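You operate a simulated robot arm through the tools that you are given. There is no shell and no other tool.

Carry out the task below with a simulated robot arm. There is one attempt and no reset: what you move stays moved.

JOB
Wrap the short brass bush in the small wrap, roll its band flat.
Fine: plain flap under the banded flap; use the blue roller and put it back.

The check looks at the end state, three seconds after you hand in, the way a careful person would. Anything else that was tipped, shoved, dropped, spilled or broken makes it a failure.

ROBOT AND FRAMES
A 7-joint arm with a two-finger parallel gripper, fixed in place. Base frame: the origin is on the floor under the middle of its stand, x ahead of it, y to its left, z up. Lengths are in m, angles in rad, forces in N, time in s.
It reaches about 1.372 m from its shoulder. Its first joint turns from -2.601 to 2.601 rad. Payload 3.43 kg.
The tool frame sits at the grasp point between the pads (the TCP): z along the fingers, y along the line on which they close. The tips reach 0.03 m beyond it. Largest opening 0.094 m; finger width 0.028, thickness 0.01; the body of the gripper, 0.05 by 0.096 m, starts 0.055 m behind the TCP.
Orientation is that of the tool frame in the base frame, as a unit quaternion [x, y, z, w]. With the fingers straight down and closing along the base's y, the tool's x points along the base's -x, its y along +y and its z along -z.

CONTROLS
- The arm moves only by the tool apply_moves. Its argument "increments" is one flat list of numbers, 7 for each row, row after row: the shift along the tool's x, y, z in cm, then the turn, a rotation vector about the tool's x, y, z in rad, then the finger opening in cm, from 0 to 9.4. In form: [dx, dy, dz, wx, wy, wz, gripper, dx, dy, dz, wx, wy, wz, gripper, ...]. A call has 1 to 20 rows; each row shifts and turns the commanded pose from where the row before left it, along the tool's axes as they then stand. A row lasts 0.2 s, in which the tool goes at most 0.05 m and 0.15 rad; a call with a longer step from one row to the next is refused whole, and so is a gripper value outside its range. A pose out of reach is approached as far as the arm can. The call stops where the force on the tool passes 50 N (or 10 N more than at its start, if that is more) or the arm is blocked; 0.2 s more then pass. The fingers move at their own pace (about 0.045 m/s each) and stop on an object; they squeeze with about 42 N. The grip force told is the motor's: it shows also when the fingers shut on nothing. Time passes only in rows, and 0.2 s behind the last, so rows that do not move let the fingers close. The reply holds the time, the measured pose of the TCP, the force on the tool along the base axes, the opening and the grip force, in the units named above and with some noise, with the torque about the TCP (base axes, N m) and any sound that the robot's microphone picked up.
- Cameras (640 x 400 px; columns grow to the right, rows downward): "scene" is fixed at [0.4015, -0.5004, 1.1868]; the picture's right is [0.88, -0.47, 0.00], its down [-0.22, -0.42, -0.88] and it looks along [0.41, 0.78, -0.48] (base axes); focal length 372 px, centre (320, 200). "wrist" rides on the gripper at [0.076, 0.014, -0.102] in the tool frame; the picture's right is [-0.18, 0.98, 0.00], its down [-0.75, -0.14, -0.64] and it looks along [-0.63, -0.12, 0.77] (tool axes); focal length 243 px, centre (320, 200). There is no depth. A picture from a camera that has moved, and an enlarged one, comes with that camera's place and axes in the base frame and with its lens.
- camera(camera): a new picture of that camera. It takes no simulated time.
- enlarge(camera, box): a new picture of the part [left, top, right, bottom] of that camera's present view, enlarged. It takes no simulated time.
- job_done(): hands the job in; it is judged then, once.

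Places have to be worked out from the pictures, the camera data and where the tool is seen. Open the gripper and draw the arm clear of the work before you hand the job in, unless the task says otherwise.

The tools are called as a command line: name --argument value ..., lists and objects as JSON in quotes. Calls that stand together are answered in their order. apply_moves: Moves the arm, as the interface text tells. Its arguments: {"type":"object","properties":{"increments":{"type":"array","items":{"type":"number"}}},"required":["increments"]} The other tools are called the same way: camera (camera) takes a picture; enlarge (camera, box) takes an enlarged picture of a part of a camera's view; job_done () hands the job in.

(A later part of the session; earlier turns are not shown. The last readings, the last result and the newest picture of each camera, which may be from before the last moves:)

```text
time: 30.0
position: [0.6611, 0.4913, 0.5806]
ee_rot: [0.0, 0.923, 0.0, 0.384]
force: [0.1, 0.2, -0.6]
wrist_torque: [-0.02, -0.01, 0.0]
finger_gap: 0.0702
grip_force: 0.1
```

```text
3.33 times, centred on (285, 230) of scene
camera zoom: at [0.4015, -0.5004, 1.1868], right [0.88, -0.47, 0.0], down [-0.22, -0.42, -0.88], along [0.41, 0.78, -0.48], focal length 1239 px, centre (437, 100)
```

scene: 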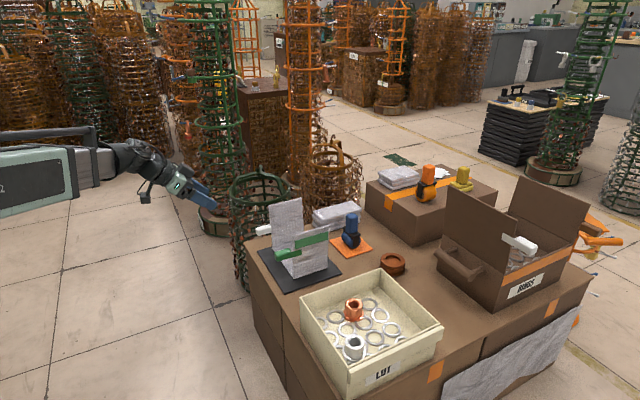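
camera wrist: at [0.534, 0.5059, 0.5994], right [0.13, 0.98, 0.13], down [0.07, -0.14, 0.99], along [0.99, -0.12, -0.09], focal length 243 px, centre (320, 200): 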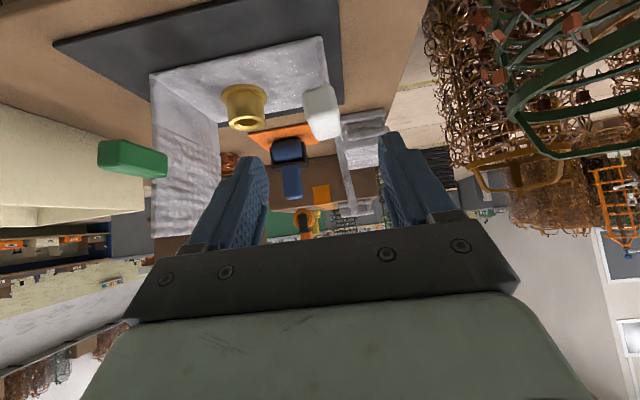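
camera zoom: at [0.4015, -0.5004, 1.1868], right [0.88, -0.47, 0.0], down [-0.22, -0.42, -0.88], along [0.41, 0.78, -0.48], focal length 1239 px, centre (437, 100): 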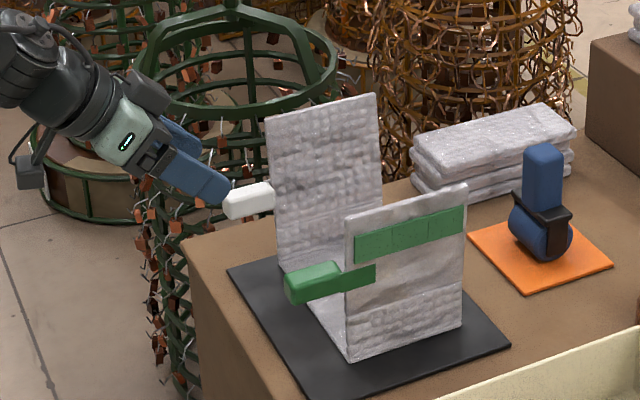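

The tab is just ahead of the fingertips. I'll zoom in on it to refine the alignment.

enlarge --camera "wrist" --box '[230, 60, 410, 240]'

enlarge --camera "scene" --box '[250, 190, 310, 250]'

```text
2.22 times, centred on (320, 150) of wrist
camera zoom: at [0.534, 0.5059, 0.5994], right [0.13, 0.98, 0.13], down [0.07, -0.14, 0.99], along [0.99, -0.12, -0.09], focal length 539 px, centre (320, 311)
```

zoom: 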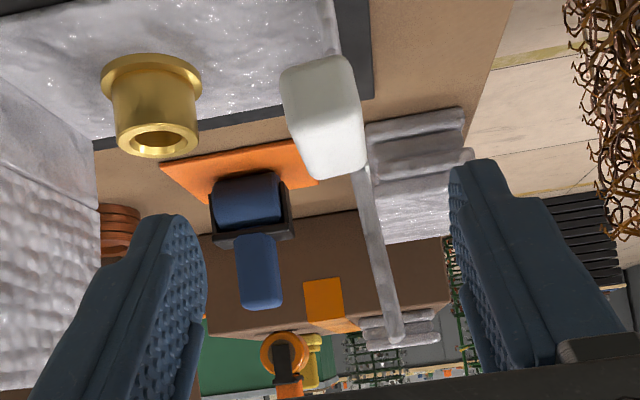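

```text
6.67 times, centred on (280, 220) of scene
camera zoom: at [0.4015, -0.5004, 1.1868], right [0.88, -0.47, 0.0], down [-0.22, -0.42, -0.88], along [0.41, 0.78, -0.48], focal length 2478 px, centre (587, 67)
```

zoom: 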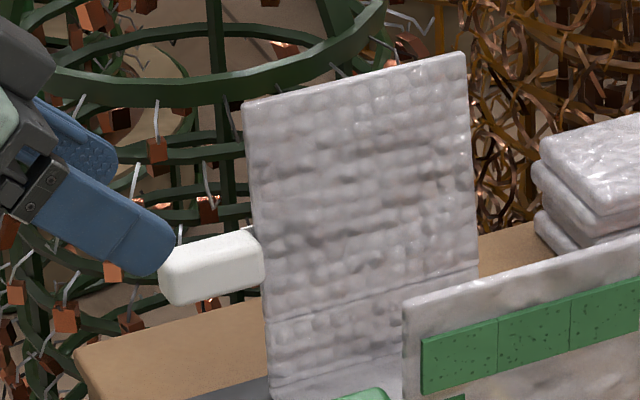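

The white tab's front end is at x≈0.70, y≈0.495, z≈0.509, with a section about 22 mm square. I'll advance to straddle it, then close.

apply_moves --increments '[0.3, 0.2, 3.0, 0, 0, 0, 7.0, 0.3, 0.2, 3.0, 0, 0, 0, 7.0, 0.3, 0, 2.8, 0, 0, 0, 7.0, 0, 0, 0, 0, 0, 0, 7.0]'

camera --camera "wrist"

enlarge --camera "scene" --box '[240, 180, 340, 280]'

```text
time: 31.0
position: [0.7157, 0.4963, 0.514]
ee_rot: [-0.001, 0.923, 0.0, 0.385]
force: [0.1, -0.2, 0.0]
wrist_torque: [0.01, -0.01, -0.04]
finger_gap: 0.0701
grip_force: 0.1
```

```text
taken
camera wrist: at [0.5901, 0.5104, 0.5322], right [0.13, 0.98, 0.13], down [0.07, -0.14, 0.99], along [0.99, -0.12, -0.09], focal length 243 px, centre (320, 200)
```

wrist: 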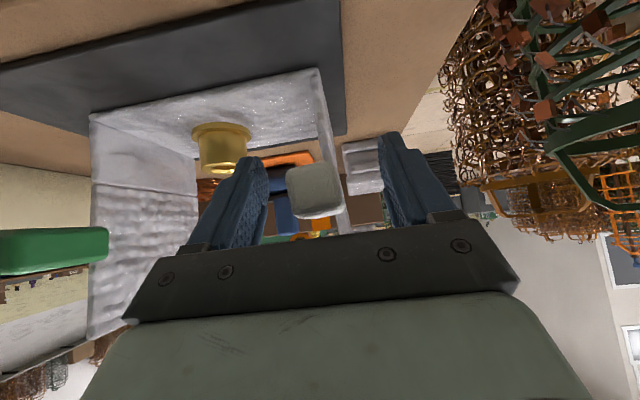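

```text
4.00 times, centred on (290, 230) of scene
camera zoom: at [0.4015, -0.5004, 1.1868], right [0.88, -0.47, 0.0], down [-0.22, -0.42, -0.88], along [0.41, 0.78, -0.48], focal length 1486 px, centre (440, 80)
```

zoom: 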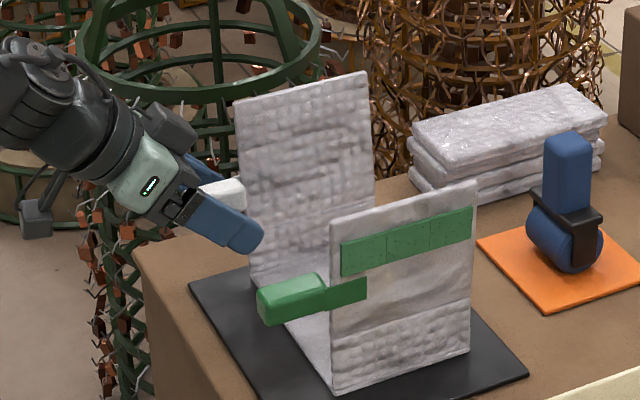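

The tab is lined up between the pads. I'll close on it.

apply_moves --increments '[0, 0, 0, 0, 0, 0, 5.5, 0, 0, 0, 0, 0, 0, 4, 0, 0, 0, 0, 0, 0, 2.5, 0, 0, 0, 0, 0, 0, 1.2, 0, 0, 0, 0, 0, 0, 1.2, 0, 0, 0, 0, 0, 0, 1.2]'

camera --camera "wrist"

enlarge --camera "scene" --box '[240, 180, 340, 280]'

```text
time: 32.4
position: [0.716, 0.4957, 0.5142]
ee_rot: [-0.001, 0.923, 0.001, 0.384]
force: [0.3, -0.8, 0.5]
wrist_torque: [-0.1, 0.09, -0.07]
finger_gap: 0.0278
grip_force: 42.2
```

```text
taken
camera wrist: at [0.5899, 0.5105, 0.5323], right [0.13, 0.98, 0.13], down [0.07, -0.14, 0.99], along [0.99, -0.12, -0.09], focal length 243 px, centre (320, 200)
```

wrist: 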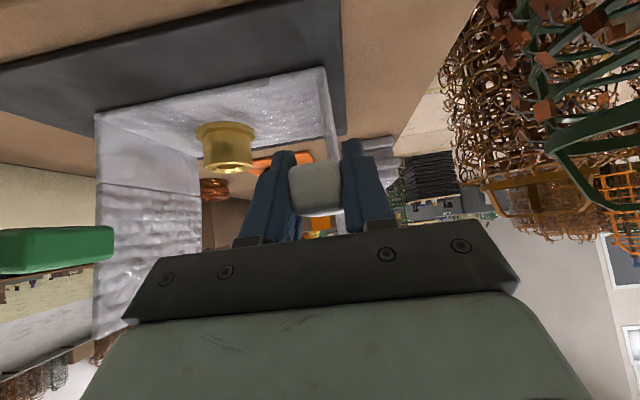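

```text
4.00 times, centred on (290, 230) of scene
camera zoom: at [0.4015, -0.5004, 1.1868], right [0.88, -0.47, 0.0], down [-0.22, -0.42, -0.88], along [0.41, 0.78, -0.48], focal length 1486 px, centre (440, 80)
```

zoom: 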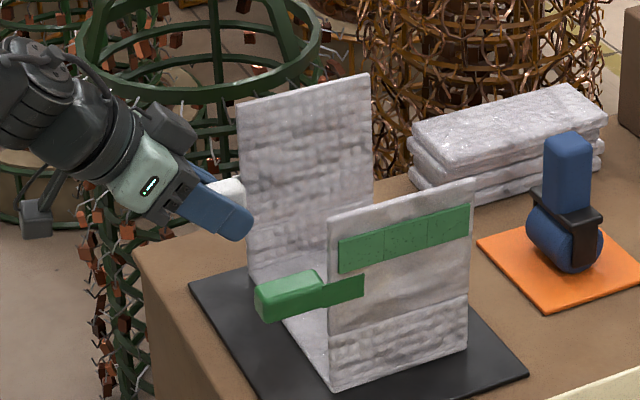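

The white tab is gripped (28 mm thick). The wrap can slide on its mat, so I'll loosen to a cage around the tab and nudge it 2 cm in −y to see which hinge yields.

apply_moves --increments '[0, 0, 0, 0, 0, 0, 3.6, 0, -0.6, 0, 0, 0, 0, 3.6, 0, -0.6, 0, 0, 0, 0, 3.6, 0, -0.6, 0, 0, 0, 0, 3.6, 0, -0.6, 0, 0, 0, 0, 3.6, 0, 0, 0, 0, 0, 0, 3.6]'

camera --camera "wrist"

enlarge --camera "scene" --box '[240, 180, 340, 280]'

```text
time: 33.8
position: [0.7174, 0.4719, 0.5128]
ee_rot: [0.0, 0.923, 0.0, 0.384]
force: [-1.7, 1.6, 0.7]
wrist_torque: [-0.01, 0.04, 0.05]
finger_gap: 0.0368
grip_force: 0.5
```

```text
taken
camera wrist: at [0.5901, 0.4864, 0.5323], right [0.13, 0.98, 0.13], down [0.07, -0.14, 0.99], along [0.99, -0.12, -0.09], focal length 243 px, centre (320, 200)
```

wrist: 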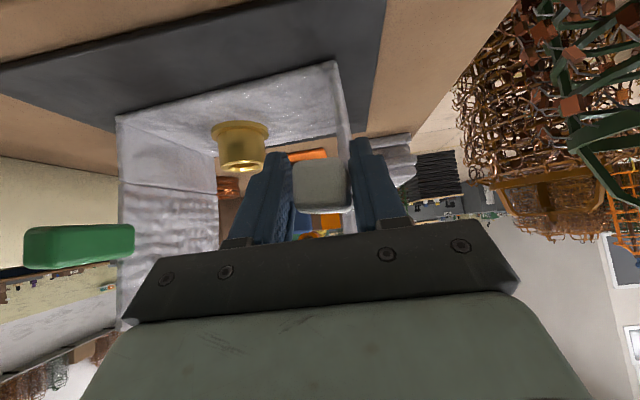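

```text
4.00 times, centred on (290, 230) of scene
camera zoom: at [0.4015, -0.5004, 1.1868], right [0.88, -0.47, 0.0], down [-0.22, -0.42, -0.88], along [0.41, 0.78, -0.48], focal length 1486 px, centre (440, 80)
```

zoom: 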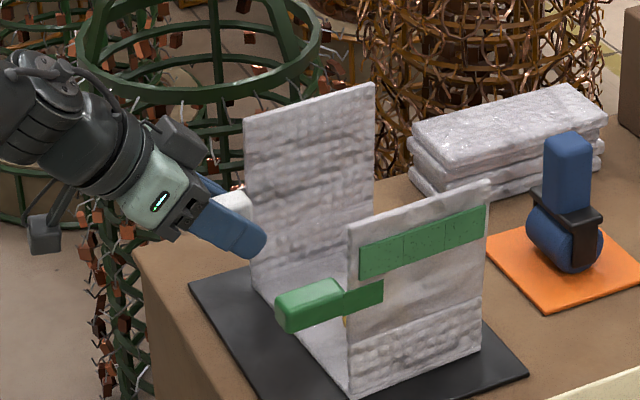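

The whole wrap slid back about 1.8 cm in −y, carrying the bush with it, instead of folding. It is back near its first position, and pushing isn't the way. I'll grip the tab firmly and turn it about the flap's crease, as a small 0.3 rad test.

apply_moves --increments '[0, 0, 0, 0, 0, 0, 1.2, 0, 0, 0, 0, 0, 0, 1.2, 0.085, -0.49, 0.085, -0.07046, 0, 0.07096, 1.2, 0.085, -0.49, 0.085, -0.07046, 0, 0.07096, 1.2, 0.085, -0.49, 0.085, -0.07046, 0, 0.07096, 1.2, 0, 0, 0, 0, 0, 0, 1.2]'

camera --camera "wrist"

enlarge --camera "scene" --box '[240, 180, 340, 280]'

```text
time: 35.2
position: [0.7158, 0.4576, 0.509]
ee_rot: [0.057, 0.912, 0.14, 0.381]
force: [0.5, 5.1, 18.8]
wrist_torque: [0.45, -0.4, 0.08]
finger_gap: 0.0278
grip_force: 41.6
```

```text
taken
camera wrist: at [0.5898, 0.4664, 0.5313], right [0.13, 0.9, 0.42], down [0.07, -0.43, 0.9], along [0.99, -0.08, -0.12], focal length 243 px, centre (320, 200)
```

wrist: 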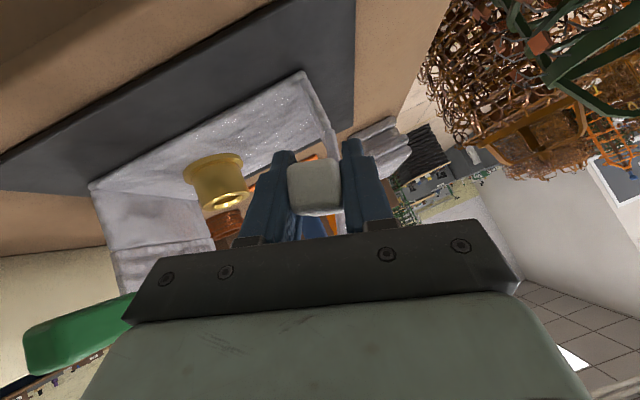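

```text
4.00 times, centred on (290, 230) of scene
camera zoom: at [0.4015, -0.5004, 1.1868], right [0.88, -0.47, 0.0], down [-0.22, -0.42, -0.88], along [0.41, 0.78, -0.48], focal length 1486 px, centre (440, 80)
```

zoom: 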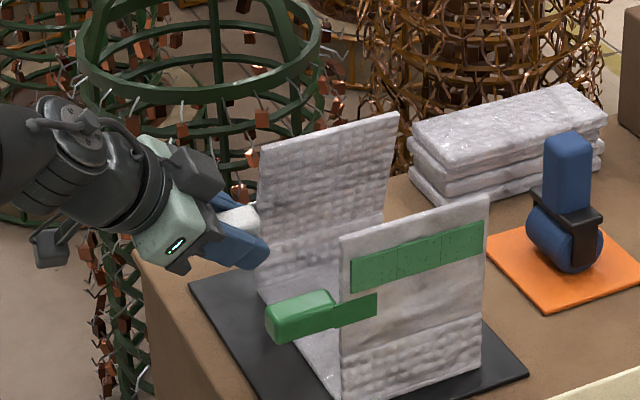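

The reading shows 19 N upward and 0.45 N·m. I'll zoom in to see how the flap bent before going on.

enlarge --camera "scene" --box '[270, 195, 330, 255]'

enlarge --camera "wrist" --box '[80, 50, 440, 280]'

```text
6.67 times, centred on (300, 225) of scene
camera zoom: at [0.4015, -0.5004, 1.1868], right [0.88, -0.47, 0.0], down [-0.22, -0.42, -0.88], along [0.41, 0.78, -0.48], focal length 2478 px, centre (453, 33)
```

zoom: 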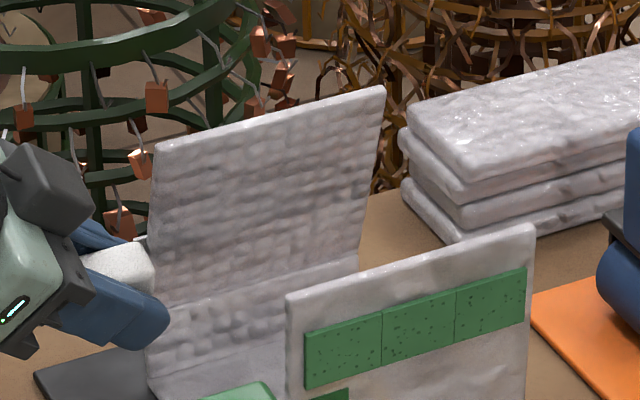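

```text
1.74 times, centred on (260, 165) of wrist
camera zoom: at [0.5898, 0.4664, 0.5313], right [0.13, 0.9, 0.42], down [0.07, -0.43, 0.9], along [0.99, -0.08, -0.12], focal length 422 px, centre (424, 261)
```

zoom: 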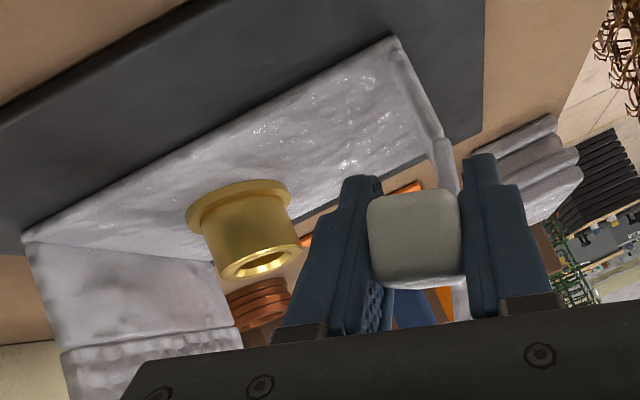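

The crease works as a hinge: the lower segment stays upright while the upper part leans in. I'm pressing down a bit too much, so I'll lift 2 mm and keep turning about the crease.

apply_moves --increments '[-0.136, 0.059, -0.135, 0, 0, 0, 1.2, 0.035, -0.7, 0.035, -0.1057, 0, 0.1064, 1.2, 0.035, -0.7, 0.035, -0.1057, 0, 0.1064, 1.2, 0, 0, 0, 0, 0, 0, 1.2]'

camera --camera "wrist"

enlarge --camera "scene" --box '[240, 180, 340, 280]'

```text
time: 36.2
position: [0.7159, 0.4445, 0.5036]
ee_rot: [0.114, 0.882, 0.274, 0.367]
force: [-0.8, -0.4, 0.4]
wrist_torque: [-0.02, 0.1, -0.13]
finger_gap: 0.0278
grip_force: 42.2
```

```text
taken
camera wrist: at [0.5901, 0.4465, 0.5273], right [0.13, 0.74, 0.66], down [0.07, -0.68, 0.73], along [0.99, -0.05, -0.14], focal length 243 px, centre (320, 200)
```

wrist: 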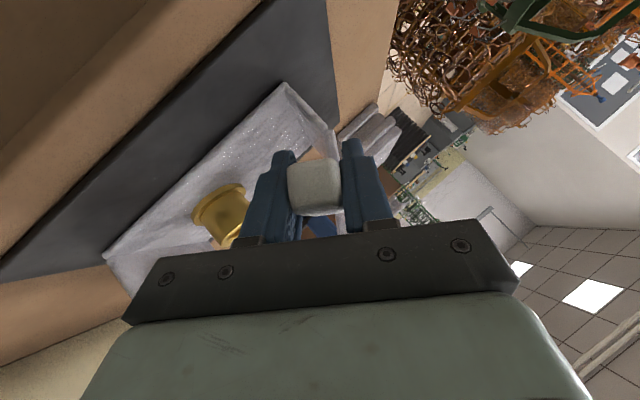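

```text
4.00 times, centred on (290, 230) of scene
camera zoom: at [0.4015, -0.5004, 1.1868], right [0.88, -0.47, 0.0], down [-0.22, -0.42, -0.88], along [0.41, 0.78, -0.48], focal length 1486 px, centre (440, 80)
```

zoom: 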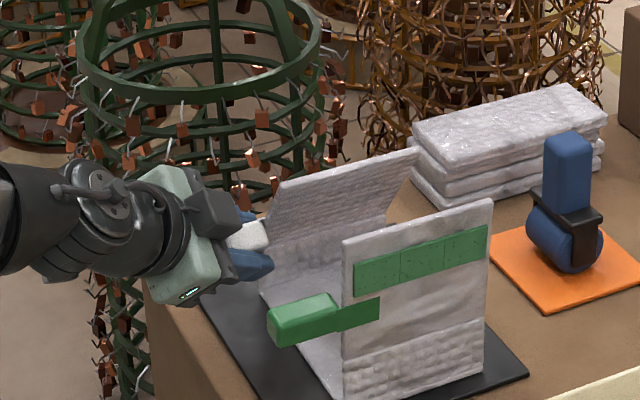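

Forces are near zero now and the plain flap is folded about 0.6 rad. I'll keep turning about the crease.

apply_moves --increments '[0.035, -0.7, 0.035, -0.1057, 0, 0.1064, 1.2, 0.035, -0.7, 0.035, -0.1057, 0, 0.1064, 1.2, 0.035, -0.7, 0.035, -0.1057, 0, 0.1064, 1.2, 0, 0, 0, 0, 0, 0, 1.2]'

camera --camera "wrist"

enlarge --camera "scene" --box '[240, 180, 340, 280]'

```text
time: 37.2
position: [0.7169, 0.4311, 0.4888]
ee_rot: [0.193, 0.798, 0.464, 0.332]
force: [-0.1, -0.9, -0.6]
wrist_torque: [0.01, 0.01, 0.04]
finger_gap: 0.0279
grip_force: 41.9
```

```text
taken
camera wrist: at [0.5901, 0.4223, 0.5103], right [0.13, 0.37, 0.92], down [0.07, -0.93, 0.37], along [0.99, 0.02, -0.15], focal length 243 px, centre (320, 200)
```

wrist: 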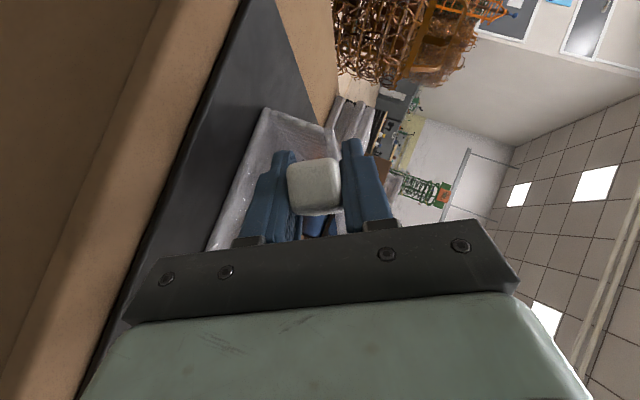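

```text
4.00 times, centred on (290, 230) of scene
camera zoom: at [0.4015, -0.5004, 1.1868], right [0.88, -0.47, 0.0], down [-0.22, -0.42, -0.88], along [0.41, 0.78, -0.48], focal length 1486 px, centre (440, 80)
```

zoom: 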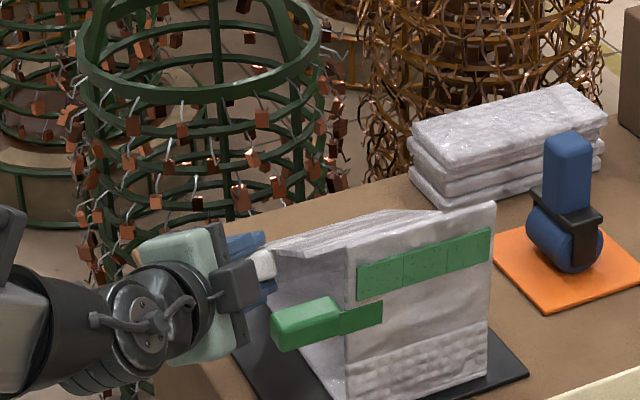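

Good, about 1.05 rad folded with no load. I'll do three more turns to lay it on the bush.

apply_moves --increments '[0.035, -0.7, 0.035, -0.1057, 0, 0.1064, 1.2, 0.035, -0.7, 0.035, -0.1057, 0, 0.1064, 1.2, 0, 0, 0, 0, 0, 0, 1.2]'

apply_moves --increments '[0.035, -0.7, 0.035, -0.1057, 0, 0.1064, 1.2, 0, 0, 0, 0, 0, 0, 1.2]'

camera --camera "wrist"

enlarge --camera "scene" --box '[240, 180, 340, 280]'

```text
time: 38.0
position: [0.7172, 0.4256, 0.4751]
ee_rot: [0.239, 0.719, 0.579, 0.301]
force: [-0.4, 4.1, 9.2]
wrist_torque: [0.33, -0.07, 0.04]
finger_gap: 0.028
grip_force: 41.7
```

```text
time: 38.6
position: [0.7159, 0.4255, 0.4703]
ee_rot: [0.261, 0.674, 0.63, 0.282]
force: [-2.1, 10.0, 22.6]
wrist_torque: [-0.2, 0.35, -0.05]
finger_gap: 0.0279
grip_force: 42.0
```

```text
taken
camera wrist: at [0.59, 0.4084, 0.4857], right [0.13, -0.06, 0.99], down [0.08, -0.99, -0.07], along [0.99, 0.09, -0.12], focal length 243 px, centre (320, 200)
```

wrist: 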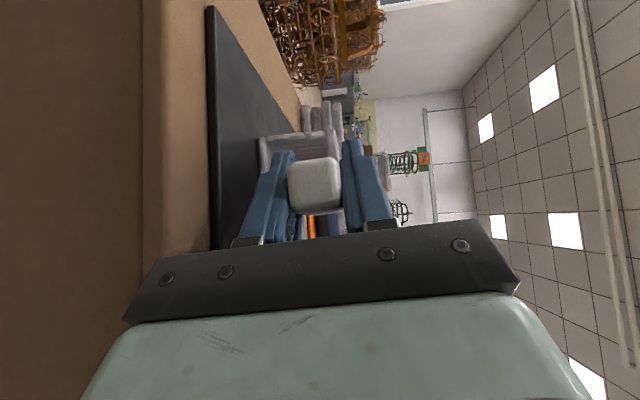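

```text
4.00 times, centred on (290, 230) of scene
camera zoom: at [0.4015, -0.5004, 1.1868], right [0.88, -0.47, 0.0], down [-0.22, -0.42, -0.88], along [0.41, 0.78, -0.48], focal length 1486 px, centre (440, 80)
```

zoom: 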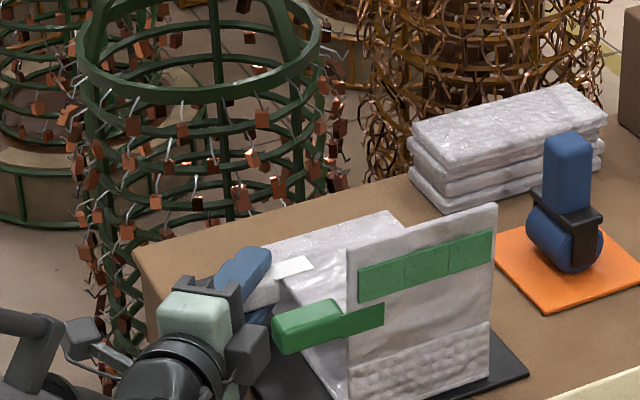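

The flap lies on the bush now, with 23 N pressing down. I'll relieve 2.5 mm and open slightly to see whether the flap stays down on its own.

apply_moves --increments '[0, 0.25, 0, 0, 0, 0, 1.2, 0, 0, 0, 0, 0, 0, 2.0, 0, 0, 0, 0, 0, 0, 3.0, 0, 0, 0, 0, 0, 0, 3.4, 0, 0, 0, 0, 0, 0, 3.6, 0, 0, 0, 0, 0, 0, 3.6]'

camera --camera "wrist"

enlarge --camera "scene" --box '[240, 180, 340, 280]'

```text
time: 40.0
position: [0.717, 0.4255, 0.4707]
ee_rot: [0.261, 0.676, 0.629, 0.281]
force: [0.5, 0.4, 0.5]
wrist_torque: [0.0, -0.02, -0.01]
finger_gap: 0.0359
grip_force: 0.0
```

```text
taken
camera wrist: at [0.5907, 0.4086, 0.4862], right [0.13, -0.06, 0.99], down [0.08, -0.99, -0.07], along [0.99, 0.08, -0.12], focal length 243 px, centre (320, 200)
```

wrist: 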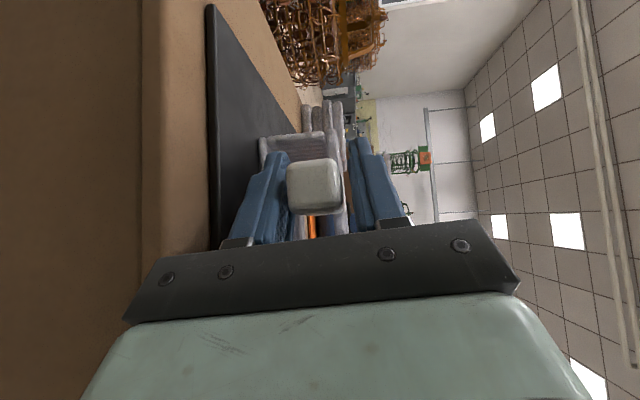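

```text
4.00 times, centred on (290, 230) of scene
camera zoom: at [0.4015, -0.5004, 1.1868], right [0.88, -0.47, 0.0], down [-0.22, -0.42, -0.88], along [0.41, 0.78, -0.48], focal length 1486 px, centre (440, 80)
```

zoom: 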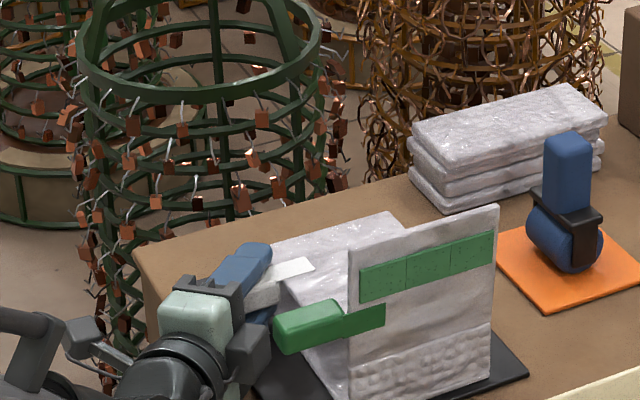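

The flap stays down with no load on the gripper. I'll back straight out in −x, off the end of the tab.

apply_moves --increments '[0, 0, 0, 0, 0, 0, 4.2, 2.1, 0, -2.13, 0, 0, 0, 4.2, 2.1, 0, -2.13, 0, 0, 0, 4.2, 2.1, 0, -2.13, 0, 0, 0, 4.2, 2.1, 0, -2.13, 0, 0, 0, 4.2, 0, 0, 0, 0, 0, 0, 4.2]'

camera --camera "wrist"

enlarge --camera "scene" --box '[240, 180, 340, 280]'

```text
time: 41.4
position: [0.5958, 0.4256, 0.4717]
ee_rot: [0.262, 0.675, 0.629, 0.281]
force: [0.6, -0.2, 0.3]
wrist_torque: [0.01, -0.02, 0.0]
finger_gap: 0.0423
grip_force: 0.0
```

```text
taken
camera wrist: at [0.4695, 0.4085, 0.4869], right [0.13, -0.06, 0.99], down [0.08, -0.99, -0.07], along [0.99, 0.08, -0.12], focal length 243 px, centre (320, 200)
```

wrist: 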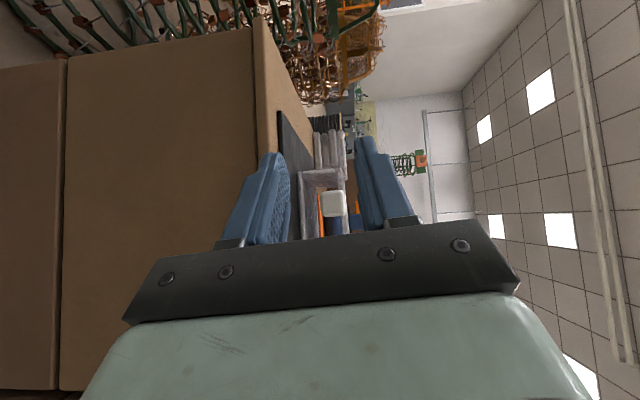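

```text
4.00 times, centred on (290, 230) of scene
camera zoom: at [0.4015, -0.5004, 1.1868], right [0.88, -0.47, 0.0], down [-0.22, -0.42, -0.88], along [0.41, 0.78, -0.48], focal length 1486 px, centre (440, 80)
```

zoom: 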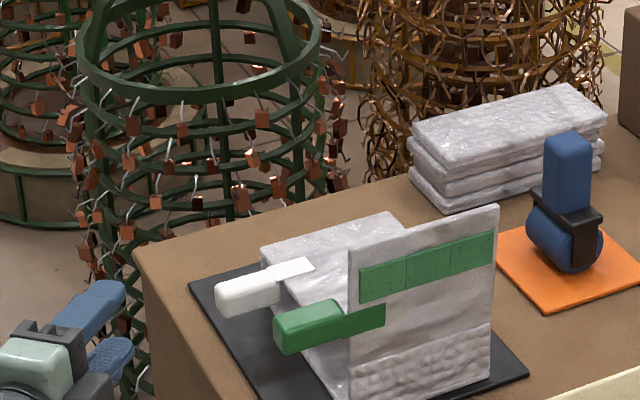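

The plain flap stays folded over the bush. I'll rise, turn the tool back and take an overview to re-measure the wrap and the green tab.

apply_moves --increments '[0, 4, 0, 0, 0, 0, 5, 0, 4, 0, 0, 0, 0, 6, 0, 0, 0, 0.1057, 0, -0.1064, 7, 0, 0, 0, 0.1057, 0, -0.1064, 7, 0, 0, 0, 0.1057, 0, -0.1064, 7, 0, 0, 0, 0.1057, 0, -0.1064, 7, 0, 0, 0, 0.1057, 0, -0.1064, 7, 0, 0, 0, 0.1057, 0, -0.1064, 7, 0, 0, 0, 0.1057, 0, -0.1064, 7, 0, 0, 0, 0.1057, 0, -0.1064, 7, 0, 0, 0, 0.1057, 0, -0.1064, 7, 0, 0, 0, 0.1057, 0, -0.1064, 7, -1.7, -1.2, -3.6, 0, 0, 0, 7, -1.7, -1.2, -3.6, 0, 0, 0, 7, -1.7, -1.2, -3.6, 0, 0, 0, 7, -1.7, -1.2, -3.6, 0, 0, 0, 7, 0, 0, 0, 0, 0, 0, 7]'

camera --camera "wrist"

enlarge --camera "wrist" --box '[200, 0, 420, 150]'

enlarge --camera "scene" --box '[260, 200, 350, 290]'

```text
time: 45.0
position: [0.543, 0.3697, 0.6974]
ee_rot: [0.022, 0.919, 0.036, 0.393]
force: [-0.2, 0.2, 0.0]
wrist_torque: [0.01, 0.06, -0.01]
finger_gap: 0.0699
grip_force: 0.1
out of reach, approached as far as the arm can: row 8
```

```text
taken
camera wrist: at [0.4164, 0.3842, 0.7145], right [0.14, 0.97, 0.21], down [0.05, -0.22, 0.97], along [0.99, -0.12, -0.08], focal length 243 px, centre (320, 200)
```

wrist: 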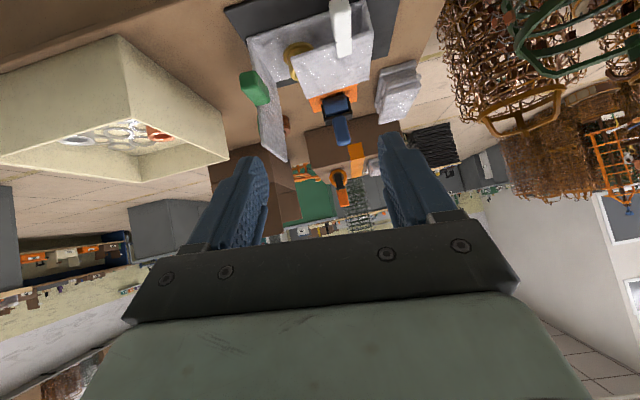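

```text
2.67 times, centred on (310, 75) of wrist
camera zoom: at [0.4164, 0.3842, 0.7145], right [0.14, 0.97, 0.21], down [0.05, -0.22, 0.97], along [0.99, -0.12, -0.08], focal length 647 px, centre (347, 533)
```

zoom: 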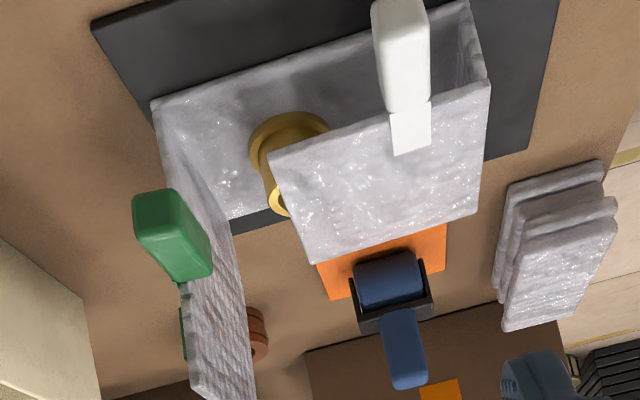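

```text
4.44 times, centred on (305, 245) of scene
camera zoom: at [0.4015, -0.5004, 1.1868], right [0.88, -0.47, 0.0], down [-0.22, -0.42, -0.88], along [0.41, 0.78, -0.48], focal length 1652 px, centre (387, 0)
```

zoom: 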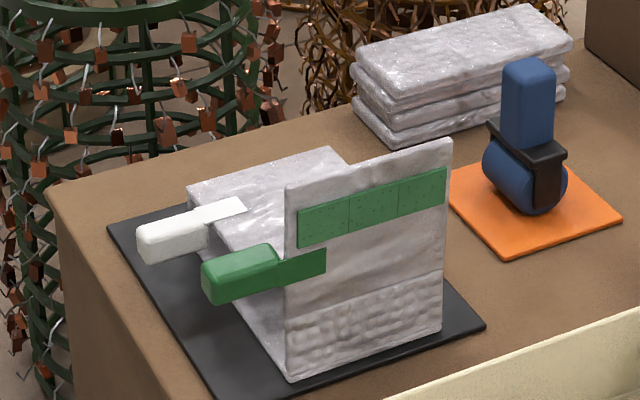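

The plain flap is over the bush, and the wrap now spans y≈0.286–0.466, still on its mat. The green tab should be at about (0.70–0.75, 0.295, 0.518). I'll correct the small tool roll and approach it at 45°, stopping short to check.

apply_moves --increments '[0, 0, 0, 0.05, 0.023, -0.068, 7, 0, -1.85, 4.2, 0, 0, 0, 7, 0, -1.85, 4.2, 0, 0, 0, 7, 0, -1.85, 4.2, 0, 0, 0, 7, 0, -1.85, 4.2, 0, 0, 0, 7, 0, 0, 0, 0, 0, 0, 7]'

camera --camera "wrist"

enlarge --camera "wrist" --box '[230, 60, 410, 240]'

enlarge --camera "scene" --box '[250, 200, 340, 290]'

```text
time: 46.4
position: [0.662, 0.2961, 0.5781]
ee_rot: [-0.001, 0.924, 0.0, 0.383]
force: [-0.6, 0.6, -0.3]
wrist_torque: [-0.01, 0.0, 0.03]
finger_gap: 0.07
grip_force: 0.2
```

```text
taken
camera wrist: at [0.5351, 0.3108, 0.5973], right [0.13, 0.98, 0.13], down [0.08, -0.14, 0.99], along [0.99, -0.12, -0.1], focal length 243 px, centre (320, 200)
```

wrist: 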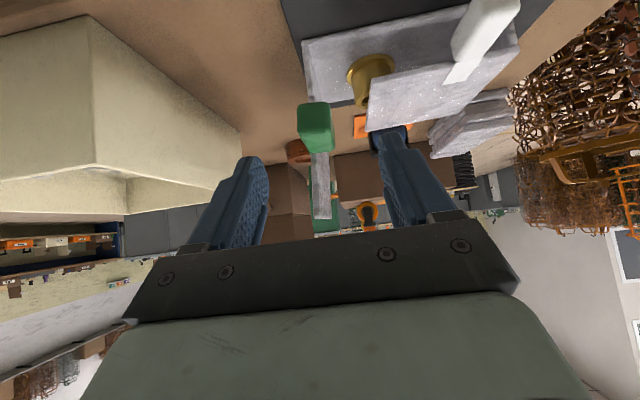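

```text
2.22 times, centred on (320, 150) of wrist
camera zoom: at [0.5351, 0.3108, 0.5973], right [0.13, 0.98, 0.13], down [0.08, -0.14, 0.99], along [0.99, -0.12, -0.1], focal length 539 px, centre (320, 311)
```

zoom: 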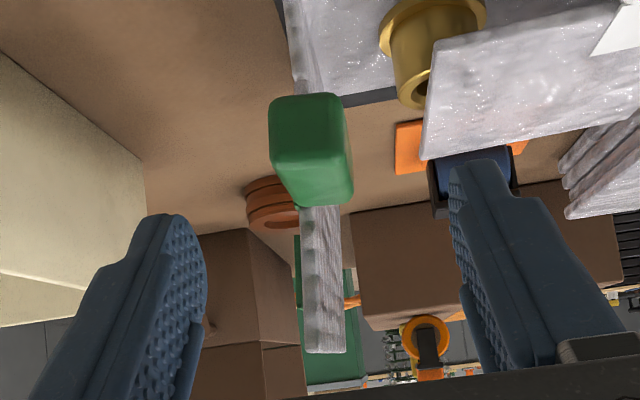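

```text
4.44 times, centred on (295, 245) of scene
camera zoom: at [0.4015, -0.5004, 1.1868], right [0.88, -0.47, 0.0], down [-0.22, -0.42, -0.88], along [0.41, 0.78, -0.48], focal length 1652 px, centre (431, 0)
```

zoom: 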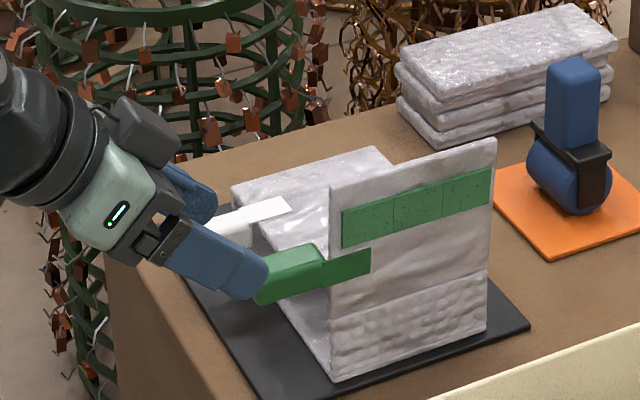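

The green tab's front face is at y≈0.295, z≈0.522, in line with the gripper. I'll advance 7.8 cm and close on it.

apply_moves --increments '[0.05, 0, 2.6, 0, 0, 0, 7, 0.05, 0, 2.6, 0, 0, 0, 7, 0.05, 0, 2.6, 0, 0, 0, 7, 0, 0, 0, 0, 0, 0, 5.5, 0, 0, 0, 0, 0, 0, 4, 0, 0, 0, 0, 0, 0, 2.5, 0, 0, 0, 0, 0, 0, 1.2, 0, 0, 0, 0, 0, 0, 1.2, 0, 0, 0, 0, 0, 0, 1.2]'

camera --camera "wrist"

enlarge --camera "scene" --box '[250, 200, 340, 290]'

```text
time: 48.4
position: [0.7151, 0.2962, 0.5235]
ee_rot: [-0.001, 0.924, 0.0, 0.382]
force: [-0.4, 1.4, -0.5]
wrist_torque: [0.12, 0.04, 0.11]
finger_gap: 0.0276
grip_force: 42.2
```

```text
taken
camera wrist: at [0.5889, 0.3102, 0.5417], right [0.13, 0.98, 0.13], down [0.08, -0.14, 0.99], along [0.99, -0.12, -0.1], focal length 243 px, centre (320, 200)
```

wrist: 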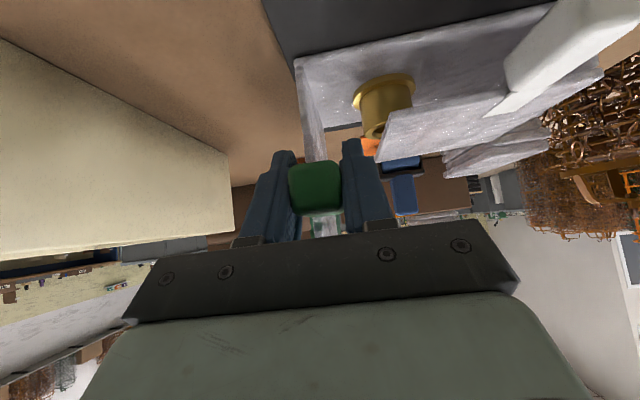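

```text
4.44 times, centred on (295, 245) of scene
camera zoom: at [0.4015, -0.5004, 1.1868], right [0.88, -0.47, 0.0], down [-0.22, -0.42, -0.88], along [0.41, 0.78, -0.48], focal length 1652 px, centre (431, 0)
```

zoom: 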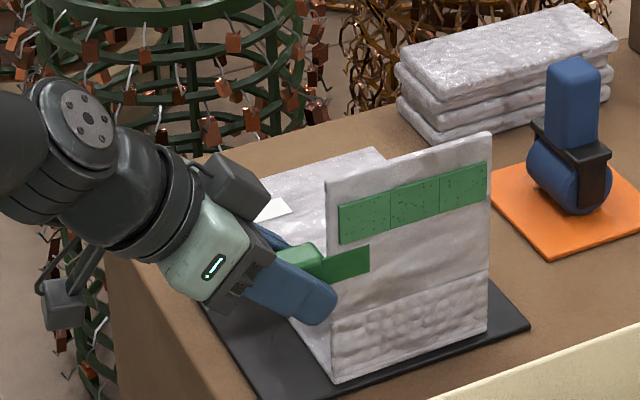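

The green tab is gripped (27.6 mm). I'll start turning the banded flap toward +y about its crease (z≈0.47), checking the force as I go.

apply_moves --increments '[0.042, 0.795, 0.042, 0.1061, 0, -0.1061, 1.2, 0.042, 0.795, 0.042, 0.1061, 0, -0.1061, 1.2, 0, 0, 0, 0, 0, 0, 1.2]'

camera --camera "wrist"

enlarge --camera "scene" --box '[250, 200, 340, 290]'

```text
time: 49.2
position: [0.715, 0.3122, 0.5209]
ee_rot: [-0.058, 0.913, -0.139, 0.378]
force: [0.4, -0.5, 0.3]
wrist_torque: [0.02, 0.06, -0.04]
finger_gap: 0.0275
grip_force: 42.3
```

```text
taken
camera wrist: at [0.5887, 0.3306, 0.5343], right [0.13, 0.98, -0.17], down [0.08, 0.16, 0.98], along [0.99, -0.14, -0.06], focal length 243 px, centre (320, 200)
```

wrist: 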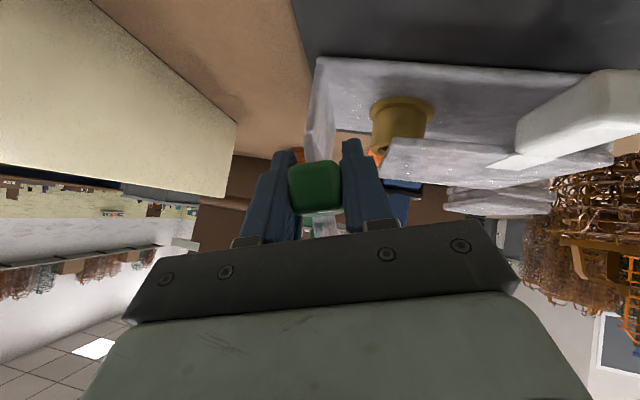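

```text
4.44 times, centred on (295, 245) of scene
camera zoom: at [0.4015, -0.5004, 1.1868], right [0.88, -0.47, 0.0], down [-0.22, -0.42, -0.88], along [0.41, 0.78, -0.48], focal length 1652 px, centre (431, 0)
```

zoom: 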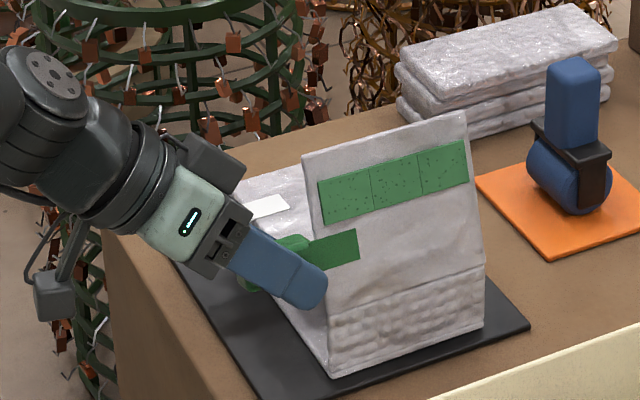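

Zero load, and the crease is folding cleanly. Continuing.

apply_moves --increments '[0.042, 0.795, 0.042, 0.1061, 0, -0.1061, 1.2, 0.042, 0.795, 0.042, 0.1061, 0, -0.1061, 1.2, 0.042, 0.795, 0.042, 0.1061, 0, -0.1061, 1.2, 0, 0, 0, 0, 0, 0, 1.2]'

camera --camera "wrist"

enlarge --camera "scene" --box '[250, 200, 340, 290]'

```text
time: 50.2
position: [0.7161, 0.3325, 0.5081]
ee_rot: [-0.142, 0.859, -0.34, 0.356]
force: [0.3, 0.2, 0.1]
wrist_torque: [0.04, 0.08, -0.03]
finger_gap: 0.0276
grip_force: 42.2
```

```text
taken
camera wrist: at [0.5889, 0.3555, 0.5125], right [0.13, 0.81, -0.58], down [0.08, 0.57, 0.82], along [0.99, -0.15, 0.01], focal length 243 px, centre (320, 200)
```

wrist: 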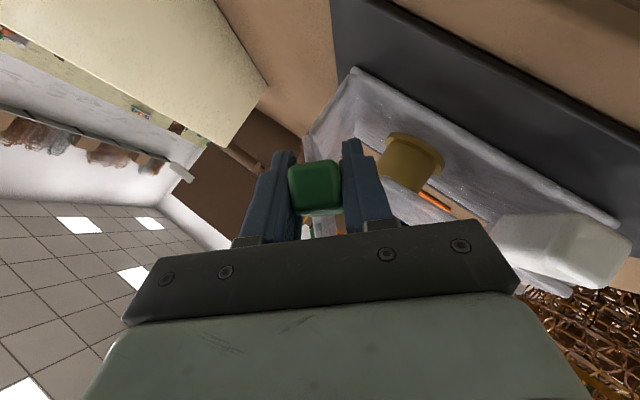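

```text
4.44 times, centred on (295, 245) of scene
camera zoom: at [0.4015, -0.5004, 1.1868], right [0.88, -0.47, 0.0], down [-0.22, -0.42, -0.88], along [0.41, 0.78, -0.48], focal length 1652 px, centre (431, 0)
```

zoom: 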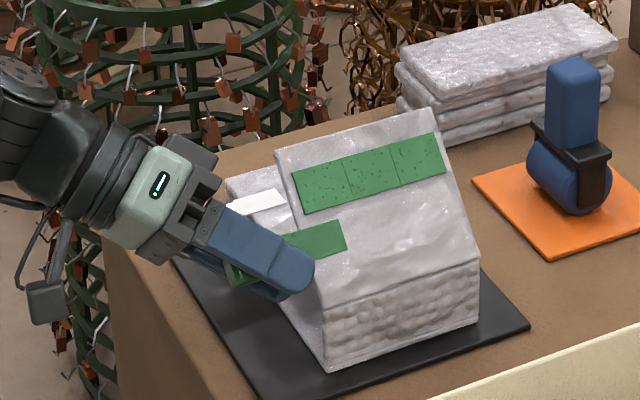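

Still no load. The gripper body will pass near the white tab, with roughly 1 cm of clearance by my estimate. I'll go on two turns at a time and watch.

apply_moves --increments '[0.042, 0.795, 0.042, 0.1061, 0, -0.1061, 1.2, 0.042, 0.795, 0.042, 0.1061, 0, -0.1061, 1.2, 0, 0, 0, 0, 0, 0, 1.2]'

camera --camera "wrist"

enlarge --camera "scene" --box '[250, 200, 340, 290]'

```text
time: 51.0
position: [0.7151, 0.3421, 0.497]
ee_rot: [-0.192, 0.798, -0.465, 0.332]
force: [0.7, -3.3, 11.2]
wrist_torque: [-0.41, -0.23, -0.07]
finger_gap: 0.0275
grip_force: 41.9
```

```text
taken
camera wrist: at [0.589, 0.3651, 0.4938], right [0.13, 0.6, -0.79], down [0.08, 0.79, 0.61], along [0.99, -0.14, 0.06], focal length 243 px, centre (320, 200)
```

wrist: 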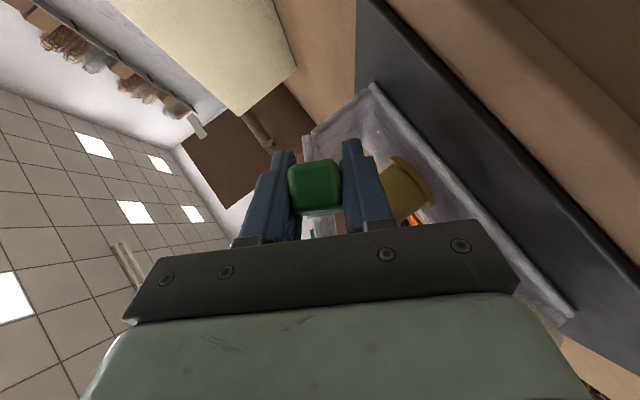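

```text
4.44 times, centred on (295, 245) of scene
camera zoom: at [0.4015, -0.5004, 1.1868], right [0.88, -0.47, 0.0], down [-0.22, -0.42, -0.88], along [0.41, 0.78, -0.48], focal length 1652 px, centre (431, 0)
```

zoom: 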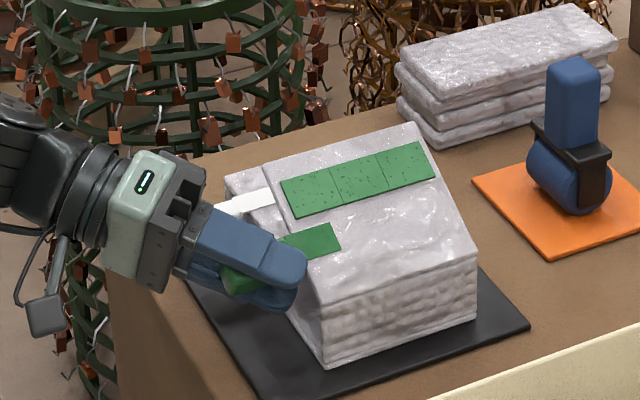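

Now 11 N upward: it's the same sign pattern as before, meaning my arc runs a couple of millimetres low. I'll lift 2 mm and recheck before going on.

apply_moves --increments '[-0.07, -0.1735, -0.07, 0, 0, 0, 1.2, 0, 0, 0, 0, 0, 0, 1.2]'

enlarge --camera "scene" --box '[260, 215, 310, 265]'

```text
time: 51.6
position: [0.7148, 0.3432, 0.4975]
ee_rot: [-0.192, 0.799, -0.463, 0.331]
force: [-0.5, -0.6, -0.4]
wrist_torque: [0.0, 0.09, -0.06]
finger_gap: 0.0275
grip_force: 42.3
```

```text
8.00 times, centred on (285, 240) of scene
camera zoom: at [0.4015, -0.5004, 1.1868], right [0.88, -0.47, 0.0], down [-0.22, -0.42, -0.88], along [0.41, 0.78, -0.48], focal length 2973 px, centre (600, -120)
```

zoom: 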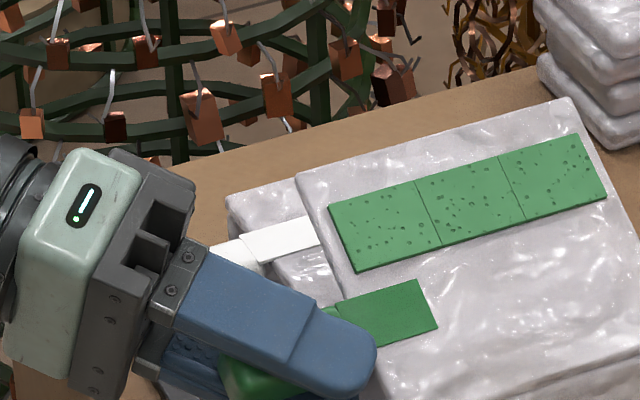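

The load is gone. I'll continue with a slightly smaller radius, two more turns.

apply_moves --increments '[0.036, 0.7, 0.036, 0.1061, 0, -0.1061, 1.2, 0, 0, 0, 0, 0, 0, 1.2]'

apply_moves --increments '[0.036, 0.7, 0.036, 0.1061, 0, -0.1061, 1.2, 0, 0, 0, 0, 0, 0, 1.2]'

enlarge --camera "scene" --box '[250, 200, 340, 290]'

camera --camera "wrist"

```text
time: 52.2
position: [0.7151, 0.346, 0.4915]
ee_rot: [-0.217, 0.762, -0.522, 0.316]
force: [1.9, 0.2, 2.9]
wrist_torque: [-0.12, 0.01, 0.0]
finger_gap: 0.0276
grip_force: 42.3
```

```text
time: 52.8
position: [0.7147, 0.3478, 0.4855]
ee_rot: [-0.238, 0.72, -0.578, 0.3]
force: [1.3, -3.9, 8.1]
wrist_torque: [-0.3, -0.12, -0.13]
finger_gap: 0.0278
grip_force: 41.8
```

```text
4.44 times, centred on (295, 245) of scene
camera zoom: at [0.4015, -0.5004, 1.1868], right [0.88, -0.47, 0.0], down [-0.22, -0.42, -0.88], along [0.41, 0.78, -0.48], focal length 1652 px, centre (431, 0)
```

zoom: 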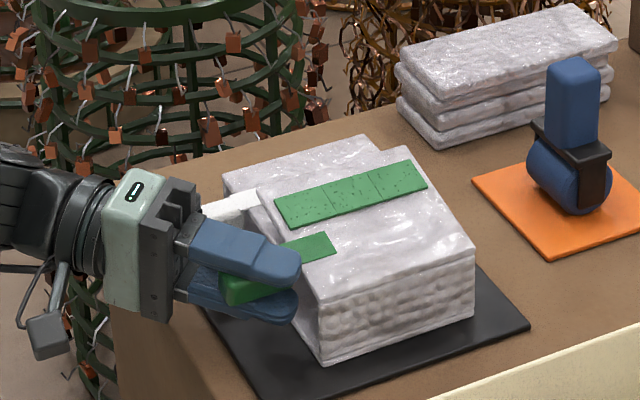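

```text
taken
camera wrist: at [0.589, 0.3685, 0.4759], right [0.13, 0.34, -0.93], down [0.08, 0.93, 0.35], along [0.99, -0.12, 0.1], focal length 243 px, centre (320, 200)
```

wrist: 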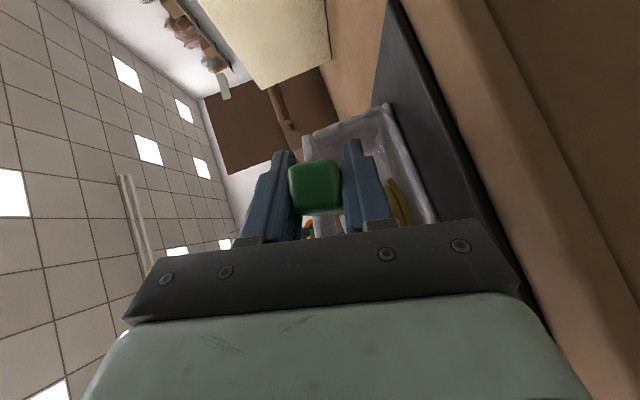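

It's almost flat now. I'll do one more turn, with a slight lift included.

apply_moves --increments '[0.01, 0.5, 0.01, 0.1061, 0, -0.1061, 1.2, 0, 0, 0, 0, 0, 0, 1.2]'

enlarge --camera "scene" --box '[250, 200, 340, 290]'

camera --camera "wrist"

```text
time: 53.4
position: [0.715, 0.3484, 0.4817]
ee_rot: [-0.258, 0.676, -0.629, 0.282]
force: [-2.3, -0.6, 25.8]
wrist_torque: [3.38, -0.46, 0.27]
finger_gap: 0.0319
grip_force: 42.0
```

```text
4.44 times, centred on (295, 245) of scene
camera zoom: at [0.4015, -0.5004, 1.1868], right [0.88, -0.47, 0.0], down [-0.22, -0.42, -0.88], along [0.41, 0.78, -0.48], focal length 1652 px, centre (431, 0)
```

zoom: 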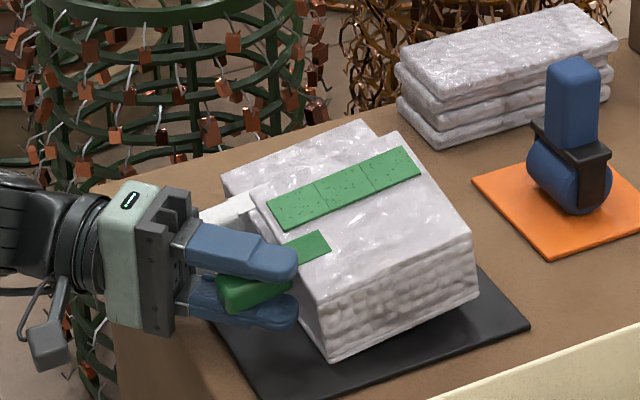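

```text
taken
camera wrist: at [0.5882, 0.3679, 0.4684], right [0.14, 0.2, -0.97], down [0.08, 0.97, 0.21], along [0.99, -0.1, 0.12], focal length 243 px, centre (320, 200)
```

wrist: 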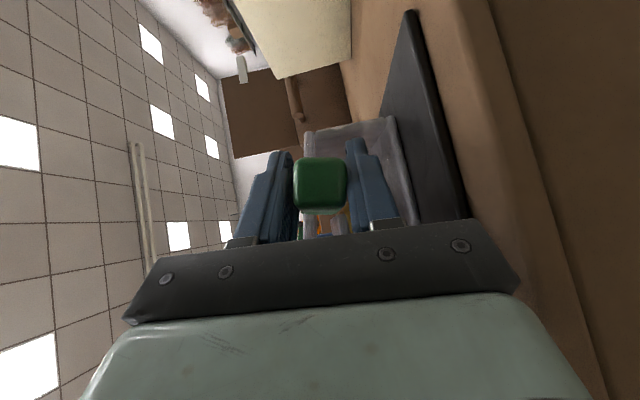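

The torque jumped to 3.4 N·m and the wrap has yawed a little, so the flap has landed and I've over-turned it. I'll back that turn off at once.

apply_moves --increments '[-0.01, -0.5, -0.01, -0.1061, 0, 0.1061, 1.2, 0, 0, 0, 0, 0, 0, 1.2]'

enlarge --camera "scene" --box '[250, 200, 340, 290]'

enlarge --camera "wrist" --box '[230, 90, 430, 250]'

```text
time: 54.0
position: [0.7161, 0.3492, 0.4842]
ee_rot: [-0.239, 0.721, -0.577, 0.3]
force: [4.7, -0.3, 12.4]
wrist_torque: [-0.51, -0.4, 0.08]
finger_gap: 0.0276
grip_force: 42.5
```

```text
4.44 times, centred on (295, 245) of scene
camera zoom: at [0.4015, -0.5004, 1.1868], right [0.88, -0.47, 0.0], down [-0.22, -0.42, -0.88], along [0.41, 0.78, -0.48], focal length 1652 px, centre (431, 0)
```

zoom: 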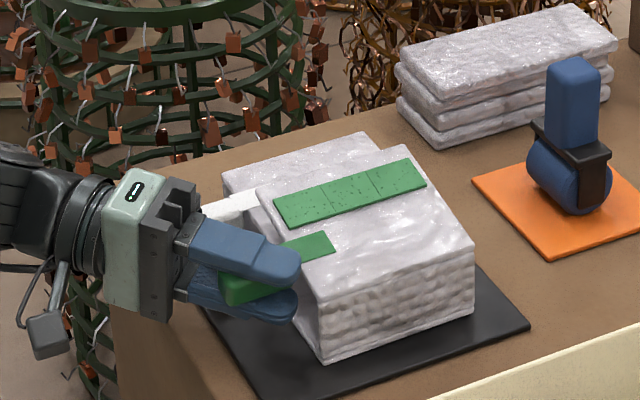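

```text
2.50 times, centred on (330, 170) of wrist
camera zoom: at [0.5894, 0.3699, 0.4751], right [0.13, 0.34, -0.93], down [0.08, 0.93, 0.35], along [0.99, -0.12, 0.09], focal length 606 px, centre (295, 275)
```

zoom: 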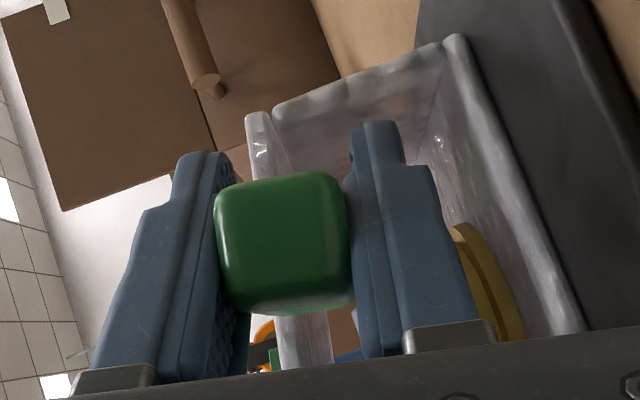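

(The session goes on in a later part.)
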